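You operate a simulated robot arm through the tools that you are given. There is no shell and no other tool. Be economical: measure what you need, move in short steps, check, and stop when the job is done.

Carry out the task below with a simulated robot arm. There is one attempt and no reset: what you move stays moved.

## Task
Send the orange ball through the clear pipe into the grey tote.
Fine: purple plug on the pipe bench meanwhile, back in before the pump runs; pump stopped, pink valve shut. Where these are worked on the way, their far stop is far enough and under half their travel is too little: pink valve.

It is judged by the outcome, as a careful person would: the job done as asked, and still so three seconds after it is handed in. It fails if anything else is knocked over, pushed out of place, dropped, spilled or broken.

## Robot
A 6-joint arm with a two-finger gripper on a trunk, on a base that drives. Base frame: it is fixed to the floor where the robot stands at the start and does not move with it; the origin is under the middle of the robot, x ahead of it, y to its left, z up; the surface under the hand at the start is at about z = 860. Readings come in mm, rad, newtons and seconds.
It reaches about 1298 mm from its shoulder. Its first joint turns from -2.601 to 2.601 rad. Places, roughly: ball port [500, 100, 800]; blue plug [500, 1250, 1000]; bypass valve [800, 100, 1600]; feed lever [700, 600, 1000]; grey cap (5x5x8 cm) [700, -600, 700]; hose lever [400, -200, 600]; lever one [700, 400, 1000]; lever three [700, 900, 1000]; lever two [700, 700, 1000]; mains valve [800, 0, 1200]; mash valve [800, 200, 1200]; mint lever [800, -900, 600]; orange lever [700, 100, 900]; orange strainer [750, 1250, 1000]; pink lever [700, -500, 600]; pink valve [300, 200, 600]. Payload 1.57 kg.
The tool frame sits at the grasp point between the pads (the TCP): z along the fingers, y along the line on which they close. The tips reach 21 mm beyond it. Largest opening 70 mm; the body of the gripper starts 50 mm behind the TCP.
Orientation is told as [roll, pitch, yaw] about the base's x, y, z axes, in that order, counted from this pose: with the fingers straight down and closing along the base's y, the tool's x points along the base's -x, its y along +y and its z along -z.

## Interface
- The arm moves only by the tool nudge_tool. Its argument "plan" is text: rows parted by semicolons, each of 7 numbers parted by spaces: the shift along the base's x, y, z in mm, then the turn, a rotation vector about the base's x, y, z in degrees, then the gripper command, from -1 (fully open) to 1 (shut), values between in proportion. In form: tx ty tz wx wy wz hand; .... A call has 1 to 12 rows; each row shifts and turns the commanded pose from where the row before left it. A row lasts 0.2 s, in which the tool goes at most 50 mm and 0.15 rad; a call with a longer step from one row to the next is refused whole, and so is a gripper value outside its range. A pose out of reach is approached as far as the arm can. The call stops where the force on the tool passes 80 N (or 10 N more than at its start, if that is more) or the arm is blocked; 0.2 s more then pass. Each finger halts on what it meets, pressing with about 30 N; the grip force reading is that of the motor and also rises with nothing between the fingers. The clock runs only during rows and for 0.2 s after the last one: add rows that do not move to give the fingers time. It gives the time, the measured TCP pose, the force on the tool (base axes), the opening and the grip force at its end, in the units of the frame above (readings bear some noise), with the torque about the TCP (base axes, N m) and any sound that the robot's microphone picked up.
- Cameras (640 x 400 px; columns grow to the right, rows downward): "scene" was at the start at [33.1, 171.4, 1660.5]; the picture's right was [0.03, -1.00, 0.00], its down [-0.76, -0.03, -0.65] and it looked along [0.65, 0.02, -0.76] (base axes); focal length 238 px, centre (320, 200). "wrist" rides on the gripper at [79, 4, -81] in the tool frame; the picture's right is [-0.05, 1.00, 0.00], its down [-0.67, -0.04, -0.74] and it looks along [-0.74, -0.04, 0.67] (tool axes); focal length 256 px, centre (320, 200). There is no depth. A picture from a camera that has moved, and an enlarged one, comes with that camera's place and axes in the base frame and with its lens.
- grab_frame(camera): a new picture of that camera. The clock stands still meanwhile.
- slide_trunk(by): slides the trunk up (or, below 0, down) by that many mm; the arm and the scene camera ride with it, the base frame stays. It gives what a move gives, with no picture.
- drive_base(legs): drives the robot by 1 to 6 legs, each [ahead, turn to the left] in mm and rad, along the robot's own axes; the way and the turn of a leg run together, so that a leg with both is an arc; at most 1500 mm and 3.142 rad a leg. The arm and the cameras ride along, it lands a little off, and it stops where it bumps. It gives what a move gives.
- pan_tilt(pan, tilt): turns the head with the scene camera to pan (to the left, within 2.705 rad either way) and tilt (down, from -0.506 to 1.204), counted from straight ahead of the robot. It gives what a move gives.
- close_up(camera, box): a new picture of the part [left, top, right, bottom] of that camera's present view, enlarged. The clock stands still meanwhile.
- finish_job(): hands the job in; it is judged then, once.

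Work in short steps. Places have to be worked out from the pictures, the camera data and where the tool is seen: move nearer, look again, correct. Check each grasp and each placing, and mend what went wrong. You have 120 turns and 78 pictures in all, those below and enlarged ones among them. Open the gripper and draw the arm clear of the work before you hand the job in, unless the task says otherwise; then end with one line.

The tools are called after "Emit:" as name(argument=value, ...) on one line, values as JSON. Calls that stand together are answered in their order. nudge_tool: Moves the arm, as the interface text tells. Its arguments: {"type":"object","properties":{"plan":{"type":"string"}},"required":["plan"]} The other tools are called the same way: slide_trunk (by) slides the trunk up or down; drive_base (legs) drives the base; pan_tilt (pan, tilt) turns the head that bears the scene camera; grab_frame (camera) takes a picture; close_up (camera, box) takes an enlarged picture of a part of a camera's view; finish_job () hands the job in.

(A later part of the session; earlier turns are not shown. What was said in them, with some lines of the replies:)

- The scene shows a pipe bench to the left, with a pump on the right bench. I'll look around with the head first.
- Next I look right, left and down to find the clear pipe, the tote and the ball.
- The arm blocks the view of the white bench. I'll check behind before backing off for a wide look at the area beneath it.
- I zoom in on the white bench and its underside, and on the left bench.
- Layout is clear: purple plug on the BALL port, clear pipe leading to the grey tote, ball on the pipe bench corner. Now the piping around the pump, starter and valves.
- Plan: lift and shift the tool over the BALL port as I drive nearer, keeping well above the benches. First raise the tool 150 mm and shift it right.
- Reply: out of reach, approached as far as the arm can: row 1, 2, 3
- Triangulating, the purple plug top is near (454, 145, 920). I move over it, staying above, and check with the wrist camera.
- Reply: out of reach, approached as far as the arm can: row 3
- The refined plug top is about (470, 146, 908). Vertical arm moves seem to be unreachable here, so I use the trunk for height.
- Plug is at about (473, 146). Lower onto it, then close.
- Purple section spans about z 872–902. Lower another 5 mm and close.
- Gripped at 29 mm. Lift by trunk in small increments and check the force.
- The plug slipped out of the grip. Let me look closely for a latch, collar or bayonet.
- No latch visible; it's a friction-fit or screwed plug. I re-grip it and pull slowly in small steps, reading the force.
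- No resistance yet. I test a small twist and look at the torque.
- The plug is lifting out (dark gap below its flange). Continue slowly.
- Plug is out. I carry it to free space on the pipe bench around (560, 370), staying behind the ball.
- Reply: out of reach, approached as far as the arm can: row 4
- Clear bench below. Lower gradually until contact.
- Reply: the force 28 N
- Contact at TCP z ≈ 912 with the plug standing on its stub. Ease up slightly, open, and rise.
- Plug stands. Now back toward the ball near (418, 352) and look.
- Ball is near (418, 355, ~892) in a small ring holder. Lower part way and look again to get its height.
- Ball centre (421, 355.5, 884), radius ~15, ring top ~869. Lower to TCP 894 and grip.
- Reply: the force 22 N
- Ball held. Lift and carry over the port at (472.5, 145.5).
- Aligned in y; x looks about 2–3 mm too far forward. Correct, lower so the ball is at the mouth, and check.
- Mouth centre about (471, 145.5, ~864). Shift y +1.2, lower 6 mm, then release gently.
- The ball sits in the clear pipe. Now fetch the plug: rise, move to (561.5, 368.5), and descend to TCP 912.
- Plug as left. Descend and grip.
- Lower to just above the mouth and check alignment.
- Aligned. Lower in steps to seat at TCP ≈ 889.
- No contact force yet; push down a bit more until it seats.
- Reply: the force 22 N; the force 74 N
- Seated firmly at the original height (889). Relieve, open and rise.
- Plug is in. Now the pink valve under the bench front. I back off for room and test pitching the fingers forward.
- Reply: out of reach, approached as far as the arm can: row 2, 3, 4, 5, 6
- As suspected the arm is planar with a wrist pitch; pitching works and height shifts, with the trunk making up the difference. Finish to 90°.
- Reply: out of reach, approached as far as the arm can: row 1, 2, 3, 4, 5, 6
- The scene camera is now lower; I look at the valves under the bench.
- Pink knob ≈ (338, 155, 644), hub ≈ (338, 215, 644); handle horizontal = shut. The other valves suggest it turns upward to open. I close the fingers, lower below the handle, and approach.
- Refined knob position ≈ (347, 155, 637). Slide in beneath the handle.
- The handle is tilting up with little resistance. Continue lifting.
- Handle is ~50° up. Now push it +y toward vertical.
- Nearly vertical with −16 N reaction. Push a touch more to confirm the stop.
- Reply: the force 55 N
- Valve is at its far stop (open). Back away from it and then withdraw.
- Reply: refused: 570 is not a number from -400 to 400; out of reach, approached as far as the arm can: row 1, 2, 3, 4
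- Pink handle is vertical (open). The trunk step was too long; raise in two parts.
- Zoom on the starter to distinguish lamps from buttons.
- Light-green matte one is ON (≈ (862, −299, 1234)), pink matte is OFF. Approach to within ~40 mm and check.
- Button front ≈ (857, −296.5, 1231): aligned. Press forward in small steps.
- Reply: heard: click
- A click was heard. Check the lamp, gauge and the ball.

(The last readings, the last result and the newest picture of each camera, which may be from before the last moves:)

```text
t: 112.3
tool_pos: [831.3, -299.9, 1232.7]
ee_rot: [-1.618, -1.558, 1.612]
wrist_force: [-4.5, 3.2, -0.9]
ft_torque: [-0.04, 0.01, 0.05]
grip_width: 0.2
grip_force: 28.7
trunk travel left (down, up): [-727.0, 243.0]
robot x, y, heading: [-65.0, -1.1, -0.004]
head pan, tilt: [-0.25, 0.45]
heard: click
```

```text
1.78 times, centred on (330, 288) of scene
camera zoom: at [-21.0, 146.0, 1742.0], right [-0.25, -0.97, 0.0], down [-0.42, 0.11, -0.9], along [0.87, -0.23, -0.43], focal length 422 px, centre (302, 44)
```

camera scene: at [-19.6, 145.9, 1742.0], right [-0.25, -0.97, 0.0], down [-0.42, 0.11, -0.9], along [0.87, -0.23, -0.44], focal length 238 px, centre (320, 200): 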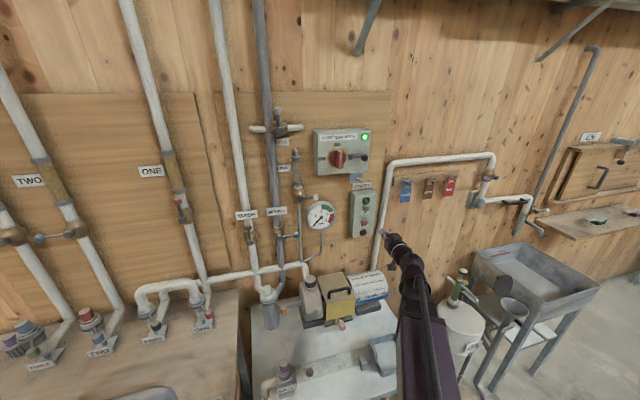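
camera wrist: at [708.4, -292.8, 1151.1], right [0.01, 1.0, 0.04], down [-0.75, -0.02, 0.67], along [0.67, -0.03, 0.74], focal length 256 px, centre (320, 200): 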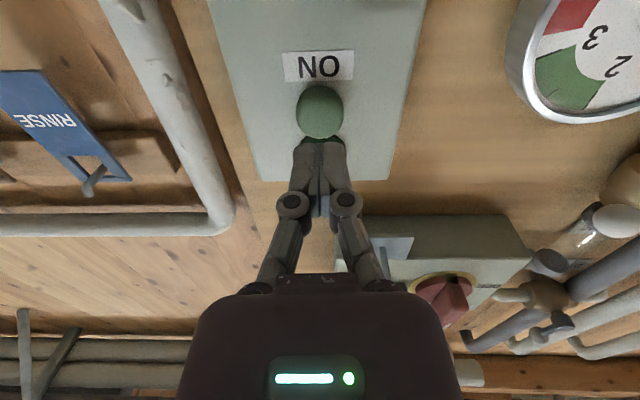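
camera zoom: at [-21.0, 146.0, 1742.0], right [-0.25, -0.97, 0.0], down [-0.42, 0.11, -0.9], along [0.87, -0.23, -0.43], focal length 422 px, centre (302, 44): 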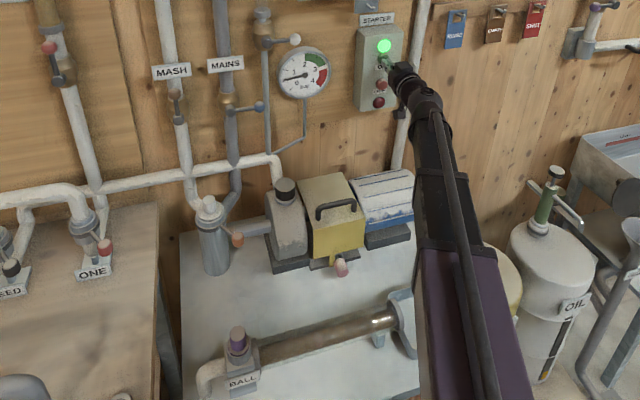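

Pump runs, and the pipe is filling. I back off the button, go to the OFF button height and check the ball (time stands still for pictures).

Emit:
nudge_tool(plan="-20 2 0 0 0 0 1")

Emit:
slide_trunk(by=-77)

Emit:
close_up(camera="scene", box=[300, 180, 460, 400])

Emit:
grab_frame(camera="wrist")

```text
t: 112.7
tool_pos: [811.5, -297.8, 1232.4]
ee_rot: [-1.652, -1.558, 1.646]
wrist_force: [-0.5, 0.6, 0.3]
ft_torque: [-0.01, 0.04, 0.02]
grip_width: 0.0
grip_force: 29.2
trunk travel left (down, up): [-727.0, 243.0]
robot x, y, heading: [-66.9, 1.1, -0.002]
head pan, tilt: [-0.25, 0.45]
```

```text
t: 113.9
tool_pos: [811.7, -297.6, 1155.3]
ee_rot: [-1.613, -1.559, 1.608]
wrist_force: [0.9, -0.5, 0.6]
ft_torque: [0.01, 0.02, 0.01]
grip_width: 0.0
grip_force: 28.0
trunk travel left (down, up): [-650.0, 320.0]
robot x, y, heading: [-65.0, -0.5, -0.005]
head pan, tilt: [-0.25, 0.45]
```

```text
1.82 times, centred on (380, 290) of scene
camera zoom: at [-20.3, 145.9, 1665.0], right [-0.25, -0.97, 0.0], down [-0.42, 0.11, -0.9], along [0.87, -0.23, -0.44], focal length 432 px, centre (211, 36)
```

zoom: 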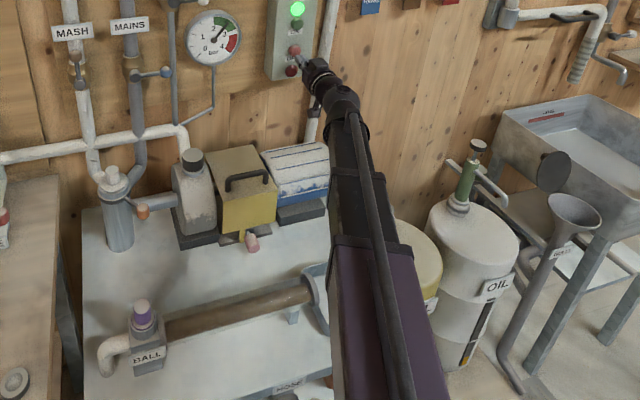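

```text
15 pictures are left
camera wrist: at [731.2, -293.9, 1074.0], right [0.01, 1.0, 0.04], down [-0.75, -0.02, 0.67], along [0.67, -0.03, 0.74], focal length 256 px, centre (320, 200)
```

wrist: 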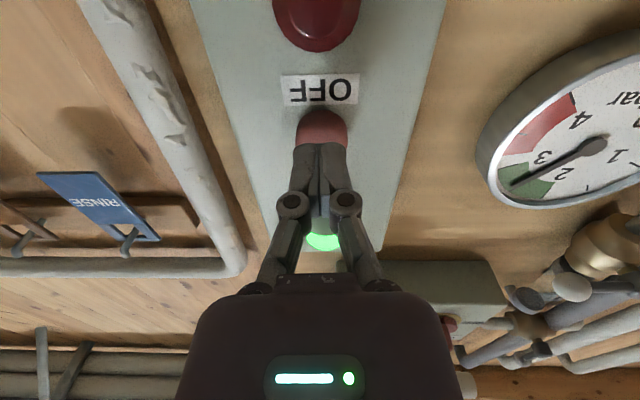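

Pressure 2.6 bar in the green, pipe full of brown mash. Press OFF now (slightly below tool centre, still within the button).

Emit:
nudge_tool(plan="10 0 0 0 0 0 1; 6 0 0 0 0 0 1; 4 0 0 0 0 0 1; 4 0 0 0 0 0 1")

```text
t: 114.9
tool_pos: [832.9, -298.2, 1155.5]
ee_rot: [-1.702, -1.558, 1.697]
wrist_force: [-18.5, 0.1, -6.0]
ft_torque: [-0.04, 0.15, 0.0]
grip_width: 6.0
grip_force: 28.4
trunk travel left (down, up): [-650.0, 320.0]
robot x, y, heading: [-67.1, -1.4, -0.002]
head pan, tilt: [-0.25, 0.45]
heard: click
```

Click. Back off and look at the tote from a clearer arm position.

Emit:
nudge_tool(plan="-30 0 0 0 0 0 1; -40 0 0 0 0 0 1; -40 0 0 0 0 0 1; -40 0 0 0 0 0 1; 0 -45 0 0 0 0 1; 0 -45 0 0 0 0 1; 0 -45 0 0 0 0 1; 0 -45 0 0 0 0 1; 0 -45 0 0 0 0 1")

Emit:
grab_frame(camera="scene")

```text
t: 116.9
tool_pos: [686.1, -523.8, 1155.9]
ee_rot: [-1.872, -1.559, 1.868]
wrist_force: [0.4, -0.9, 1.4]
ft_torque: [0.01, -0.03, 0.0]
grip_width: 0.2
grip_force: 28.2
trunk travel left (down, up): [-650.0, 320.0]
robot x, y, heading: [-65.9, -0.5, -0.006]
head pan, tilt: [-0.25, 0.45]
```

```text
14 pictures are left
camera scene: at [-20.3, 145.3, 1665.1], right [-0.25, -0.97, 0.0], down [-0.42, 0.11, -0.9], along [0.87, -0.23, -0.44], focal length 238 px, centre (320, 200)
```

scene: 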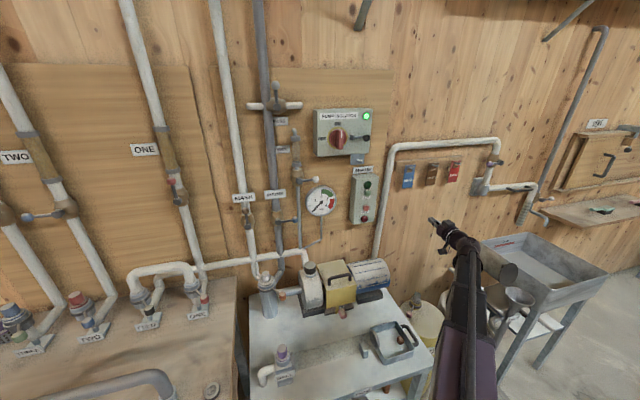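

Emit:
close_up(camera="scene", box=[250, 310, 430, 400])

Emit:
close_up(camera="scene", box=[300, 160, 396, 225])

```text
3.56 times, centred on (340, 355) of scene
camera zoom: at [-20.3, 145.3, 1665.1], right [-0.25, -0.97, 0.0], down [-0.42, 0.11, -0.9], along [0.87, -0.23, -0.44], focal length 845 px, centre (249, -351)
```

zoom: 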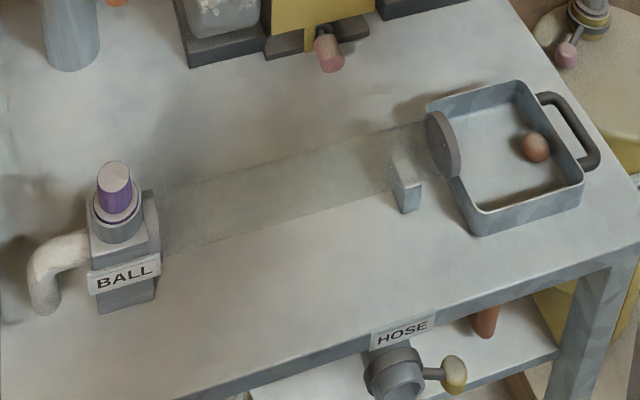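

```text
6.15 times, centred on (348, 192) of scene
camera zoom: at [-20.3, 145.3, 1665.1], right [-0.25, -0.97, 0.0], down [-0.42, 0.11, -0.9], along [0.87, -0.23, -0.44], focal length 1462 px, centre (148, 246)
```

zoom: 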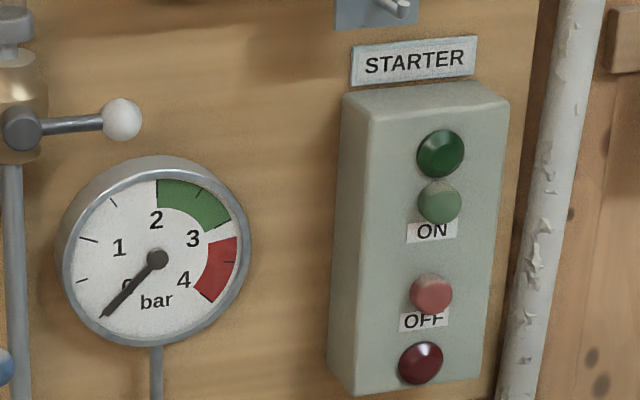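

Ball is in the tote, pump off, gauge at zero. Now shut the pink valve: drive back and bring the tool to its left side.

Emit:
drive_base(legs=[[-420, 0]])

Emit:
nudge_tool(plan="0 48 0 0 0 0 1; 0 48 0 0 0 0 1; 0 48 0 0 0 0 1; 0 48 0 0 0 0 1; 0 48 0 0 0 0 1; 0 48 0 0 0 0 1; 0 48 0 0 0 0 1; 0 48 0 0 0 0 1; 0 48 0 0 0 0 1; 0 48 0 0 0 0 1; 0 48 0 0 0 0 1; 0 48 0 0 0 0 1")

```text
t: 120.0
tool_pos: [263.8, -520.2, 1155.3]
ee_rot: [-1.871, -1.558, 1.868]
wrist_force: [0.9, -0.2, 0.4]
ft_torque: [-0.02, 0.02, 0.01]
grip_width: 0.0
grip_force: 28.7
trunk travel left (down, up): [-650.0, 320.0]
robot x, y, heading: [-489.4, -1.0, -0.002]
head pan, tilt: [-0.25, 0.45]
```

```text
t: 122.5
tool_pos: [266.6, 57.0, 1155.5]
ee_rot: [-1.807, -1.56, 1.801]
wrist_force: [0.2, -0.7, 0.2]
ft_torque: [-0.03, 0.0, -0.02]
grip_width: 0.1
grip_force: 28.6
out of reach, approached as far as the arm can: row 8, 9
trunk travel left (down, up): [-650.0, 320.0]
robot x, y, heading: [-488.9, 2.3, -0.006]
head pan, tilt: [-0.25, 0.45]
```

Emit:
nudge_tool(plan="0 46 0 0 0 0 1; 0 46 0 0 0 0 1; 0 46 0 0 0 0 1; 0 46 0 0 0 0 1; 0 0 0 0 0 0 1")

Emit:
slide_trunk(by=-390)

Emit:
slide_trunk(by=-85)

Emit:
grab_frame(camera="wrist")

```text
t: 123.8
tool_pos: [264.3, 244.5, 1155.3]
ee_rot: [-1.994, -1.557, 1.988]
wrist_force: [0.0, 0.7, -0.1]
ft_torque: [0.0, 0.0, -0.03]
grip_width: 0.0
grip_force: 28.4
trunk travel left (down, up): [-650.0, 320.0]
robot x, y, heading: [-488.0, 3.2, -0.002]
head pan, tilt: [-0.25, 0.45]
```

```text
t: 127.5
tool_pos: [264.1, 243.6, 766.7]
ee_rot: [-1.985, -1.557, 1.982]
wrist_force: [0.9, -0.1, -0.2]
ft_torque: [-0.03, 0.02, -0.01]
grip_width: 0.0
grip_force: 28.8
trunk travel left (down, up): [-260.0, 710.0]
robot x, y, heading: [-488.2, 2.8, -0.006]
head pan, tilt: [-0.25, 0.45]
```

```text
t: 128.7
tool_pos: [264.2, 242.9, 680.8]
ee_rot: [-1.987, -1.558, 1.98]
wrist_force: [0.6, 0.2, -0.1]
ft_torque: [-0.01, 0.0, 0.0]
grip_width: 0.3
grip_force: 28.6
trunk travel left (down, up): [-175.0, 795.0]
robot x, y, heading: [-486.1, 1.2, -0.008]
head pan, tilt: [-0.25, 0.45]
```

```text
11 pictures are left
camera wrist: at [184.2, 246.7, 599.5], right [0.0, 1.0, 0.04], down [-0.75, -0.02, 0.66], along [0.66, -0.03, 0.75], focal length 256 px, centre (320, 200)
```

wrist: 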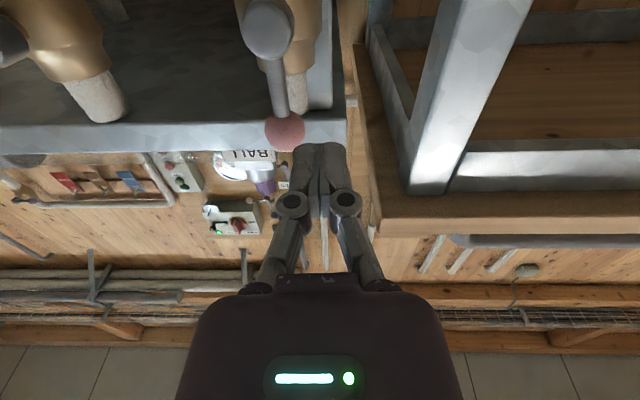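

Knob at about (347, 216, 706). Raise to its height, move in with the tip just reaching it (clear of the bench leg), and push −y.

Emit:
slide_trunk(by=21)

Emit:
nudge_tool(plan="30 0 0 0 0 0 1; 24 0 0 0 0 0 1; 4 0 0 0 0 0 1; 0 0 0 0 0 0 1")

Emit:
nudge_tool(plan="0 -10 0 0 0 0 1; 0 -10 0 0 0 0 1; 0 -10 0 0 0 0 1; 0 -8 0 0 0 0 1; 0 -6 0 0 0 0 1")

Emit:
grab_frame(camera="wrist")

```text
t: 129.4
tool_pos: [264.5, 241.9, 701.2]
ee_rot: [-1.988, -1.558, 1.983]
wrist_force: [-0.2, 0.9, 0.0]
ft_torque: [0.01, 0.02, 0.01]
grip_width: 0.0
grip_force: 28.5
trunk travel left (down, up): [-196.0, 774.0]
robot x, y, heading: [-488.4, 3.0, -0.007]
head pan, tilt: [-0.25, 0.45]
```

```text
t: 130.4
tool_pos: [324.0, 242.5, 702.8]
ee_rot: [-1.916, -1.557, 1.914]
wrist_force: [0.7, 0.4, -0.3]
ft_torque: [0.01, 0.0, -0.01]
grip_width: 0.0
grip_force: 28.7
trunk travel left (down, up): [-196.0, 774.0]
robot x, y, heading: [-486.4, -0.8, -0.008]
head pan, tilt: [-0.25, 0.45]
```

```text
t: 131.6
tool_pos: [321.3, 200.0, 702.5]
ee_rot: [-1.909, -1.558, 1.905]
wrist_force: [-0.5, -0.4, -0.2]
ft_torque: [-0.01, -0.01, -0.01]
grip_width: 0.0
grip_force: 29.2
trunk travel left (down, up): [-196.0, 774.0]
robot x, y, heading: [-486.6, 3.8, -0.003]
head pan, tilt: [-0.25, 0.45]
```

```text
10 pictures are left
camera wrist: at [242.0, 203.7, 620.3], right [0.0, 1.0, 0.04], down [-0.75, -0.02, 0.66], along [0.66, -0.03, 0.75], focal length 256 px, centre (320, 200)
```

wrist: 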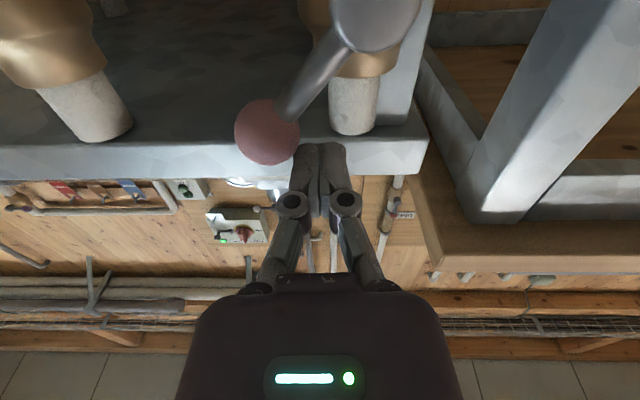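

Handle is turning. Extend a little, push on to y≈172, then press down from above.

Emit:
nudge_tool(plan="0 -10 0 0 0 0 1; 4 -8 0 0 0 0 1; 4 -6 0 0 0 0 1; 0 -5 0 0 0 0 1; 0 0 0 0 0 0 1")

Emit:
slide_trunk(by=-25)

Emit:
slide_trunk(by=-18)

Emit:
close_up(camera="wrist", box=[200, 0, 520, 200])

```text
t: 132.8
tool_pos: [330.6, 169.9, 702.6]
ee_rot: [-1.976, -1.556, 1.973]
wrist_force: [-0.7, 0.0, 0.0]
ft_torque: [0.03, 0.01, 0.01]
grip_width: 0.1
grip_force: 28.1
trunk travel left (down, up): [-196.0, 774.0]
robot x, y, heading: [-487.2, 0.9, -0.0]
head pan, tilt: [-0.25, 0.45]
```

```text
t: 133.5
tool_pos: [331.8, 169.6, 676.9]
ee_rot: [-1.98, -1.555, 1.977]
wrist_force: [0.2, -0.7, -0.5]
ft_torque: [0.02, -0.02, 0.01]
grip_width: 0.0
grip_force: 28.3
trunk travel left (down, up): [-171.0, 799.0]
robot x, y, heading: [-491.8, -0.9, -0.005]
head pan, tilt: [-0.25, 0.45]
```

```text
t: 134.1
tool_pos: [331.9, 171.0, 660.0]
ee_rot: [-2.035, -1.556, 2.031]
wrist_force: [6.9, -0.1, 17.7]
ft_torque: [-0.19, -0.16, 0.07]
grip_width: 0.0
grip_force: 28.1
trunk travel left (down, up): [-153.0, 817.0]
robot x, y, heading: [-488.5, -0.5, -0.005]
head pan, tilt: [-0.25, 0.45]
```

```text
2.00 times, centred on (360, 100) of wrist
camera zoom: at [251.3, 173.6, 578.6], right [0.0, 1.0, 0.04], down [-0.75, -0.02, 0.66], along [0.66, -0.03, 0.75], focal length 512 px, centre (240, 400)
```

zoom: 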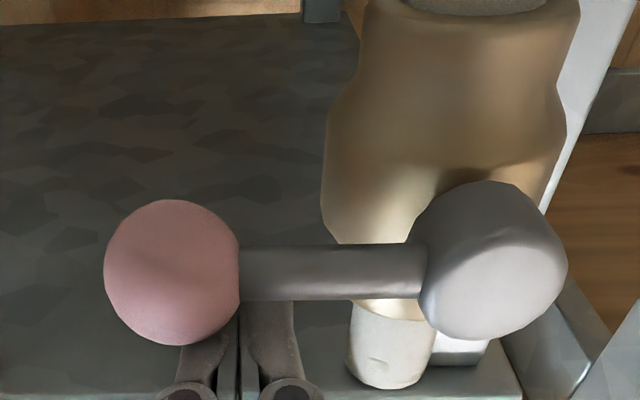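

Handle looks horizontal with 18 N resistance. Press slightly more to confirm the shut stop.

Emit:
slide_trunk(by=-2)

Emit:
slide_trunk(by=-1)

```text
t: 134.7
tool_pos: [330.5, 168.3, 659.0]
ee_rot: [-2.107, -1.553, 2.101]
wrist_force: [14.0, 1.2, 38.5]
ft_torque: [-0.48, -0.3, 0.15]
grip_width: 0.0
grip_force: 28.9
trunk travel left (down, up): [-151.0, 819.0]
robot x, y, heading: [-487.7, 0.4, -0.002]
head pan, tilt: [-0.25, 0.45]
```

```text
t: 135.2
tool_pos: [330.2, 168.2, 658.1]
ee_rot: [-2.162, -1.557, 2.158]
wrist_force: [17.7, 2.4, 51.3]
ft_torque: [-0.59, -0.46, 0.26]
grip_width: 0.0
grip_force: 28.8
trunk travel left (down, up): [-150.0, 820.0]
robot x, y, heading: [-489.1, -0.9, -0.002]
head pan, tilt: [-0.25, 0.45]
```

At the stop. Rise off, withdraw, back away, open the gripper, and take a final look.

Emit:
slide_trunk(by=12)

Emit:
nudge_tool(plan="-40 0 0 0 0 0 1; -40 0 0 0 0 0 1; -40 0 0 0 0 0 1")

Emit:
drive_base(legs=[[-300, 0]])

Emit:
nudge_tool(plan="0 -40 0 0 0 0 -1; 0 -40 0 0 0 0 -1; 0 -40 0 0 0 0 -1; 0 -40 0 0 0 0 -1; 0 -40 0 0 0 0 -1; 0 -40 0 0 0 0 -1")

Emit:
pan_tilt(pan=-0.1, tilt=0.5)

Emit:
grab_frame(camera="scene")

```text
t: 135.8
tool_pos: [330.5, 170.5, 667.8]
ee_rot: [-2.009, -1.559, 2.005]
wrist_force: [-0.6, 0.4, 0.0]
ft_torque: [0.04, -0.01, -0.04]
grip_width: 0.0
grip_force: 28.4
trunk travel left (down, up): [-162.0, 808.0]
robot x, y, heading: [-489.7, 5.8, -0.007]
head pan, tilt: [-0.25, 0.45]
```

```text
t: 136.6
tool_pos: [211.1, 167.0, 667.9]
ee_rot: [-2.05, -1.554, 2.045]
wrist_force: [-0.1, 0.2, -0.8]
ft_torque: [0.01, -0.04, -0.01]
grip_width: 0.4
grip_force: 28.3
trunk travel left (down, up): [-162.0, 808.0]
robot x, y, heading: [-487.7, 2.9, -0.0]
head pan, tilt: [-0.25, 0.45]
```

```text
t: 139.0
tool_pos: [-95.3, 161.2, 668.4]
ee_rot: [-2.063, -1.556, 2.049]
wrist_force: [-0.4, 0.5, 0.7]
ft_torque: [0.01, -0.02, 0.0]
grip_width: 0.2
grip_force: 28.9
trunk travel left (down, up): [-162.0, 808.0]
robot x, y, heading: [-793.5, 1.5, -0.02]
head pan, tilt: [-0.25, 0.45]
```

```text
t: 140.4
tool_pos: [-76.2, -75.6, 667.4]
ee_rot: [-1.89, -1.556, 1.876]
wrist_force: [-0.4, 0.6, 0.1]
ft_torque: [0.01, -0.03, 0.01]
grip_width: 69.6
grip_force: 0.1
out of reach, approached as far as the arm can: row 1, 2, 3, 4
trunk travel left (down, up): [-162.0, 808.0]
robot x, y, heading: [-797.8, 3.5, -0.015]
head pan, tilt: [-0.25, 0.45]
```

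```text
t: 141.1
tool_pos: [-75.4, -76.4, 667.6]
ee_rot: [-1.893, -1.555, 1.878]
wrist_force: [0.5, 0.4, -1.1]
ft_torque: [-0.01, 0.02, -0.02]
grip_width: 70.0
grip_force: 0.0
trunk travel left (down, up): [-162.0, 808.0]
robot x, y, heading: [-797.0, 2.1, -0.025]
head pan, tilt: [-0.099, 0.499]
```

```text
8 pictures are left
camera scene: at [-747.4, 161.9, 1172.6], right [-0.12, -0.99, 0.0], down [-0.47, 0.06, -0.88], along [0.87, -0.11, -0.48], focal length 238 px, centre (320, 200)
```

scene: 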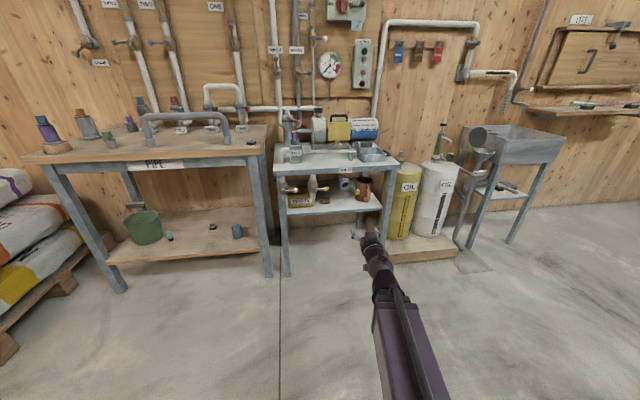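

Emit:
close_up(camera="scene", box=[265, 120, 409, 210])

```text
4.44 times, centred on (337, 165) of scene
camera zoom: at [-747.4, 161.9, 1172.6], right [-0.12, -0.99, 0.0], down [-0.47, 0.06, -0.88], along [0.87, -0.11, -0.48], focal length 1056 px, centre (244, 356)
```

zoom: 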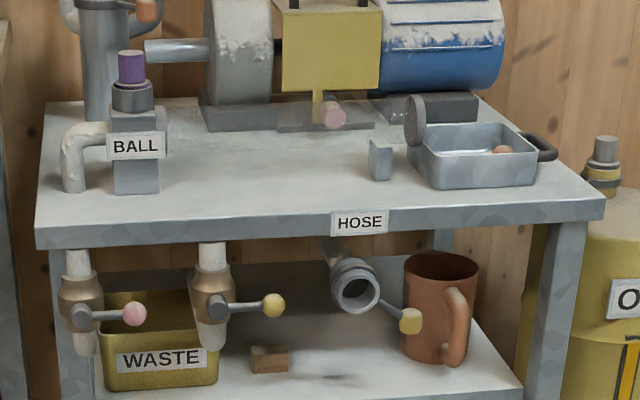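

The pink valve is shut, the plug is in, the ball is in the tote, the pump is off and the arm is clear. Handing in.

Emit:
finish_job()

```text
The job is handed in.
```

The orange ball went through the clear pipe and is in the grey tote; the purple plug was back in before the pump ran, the pump is stopped and the pink valve is shut.
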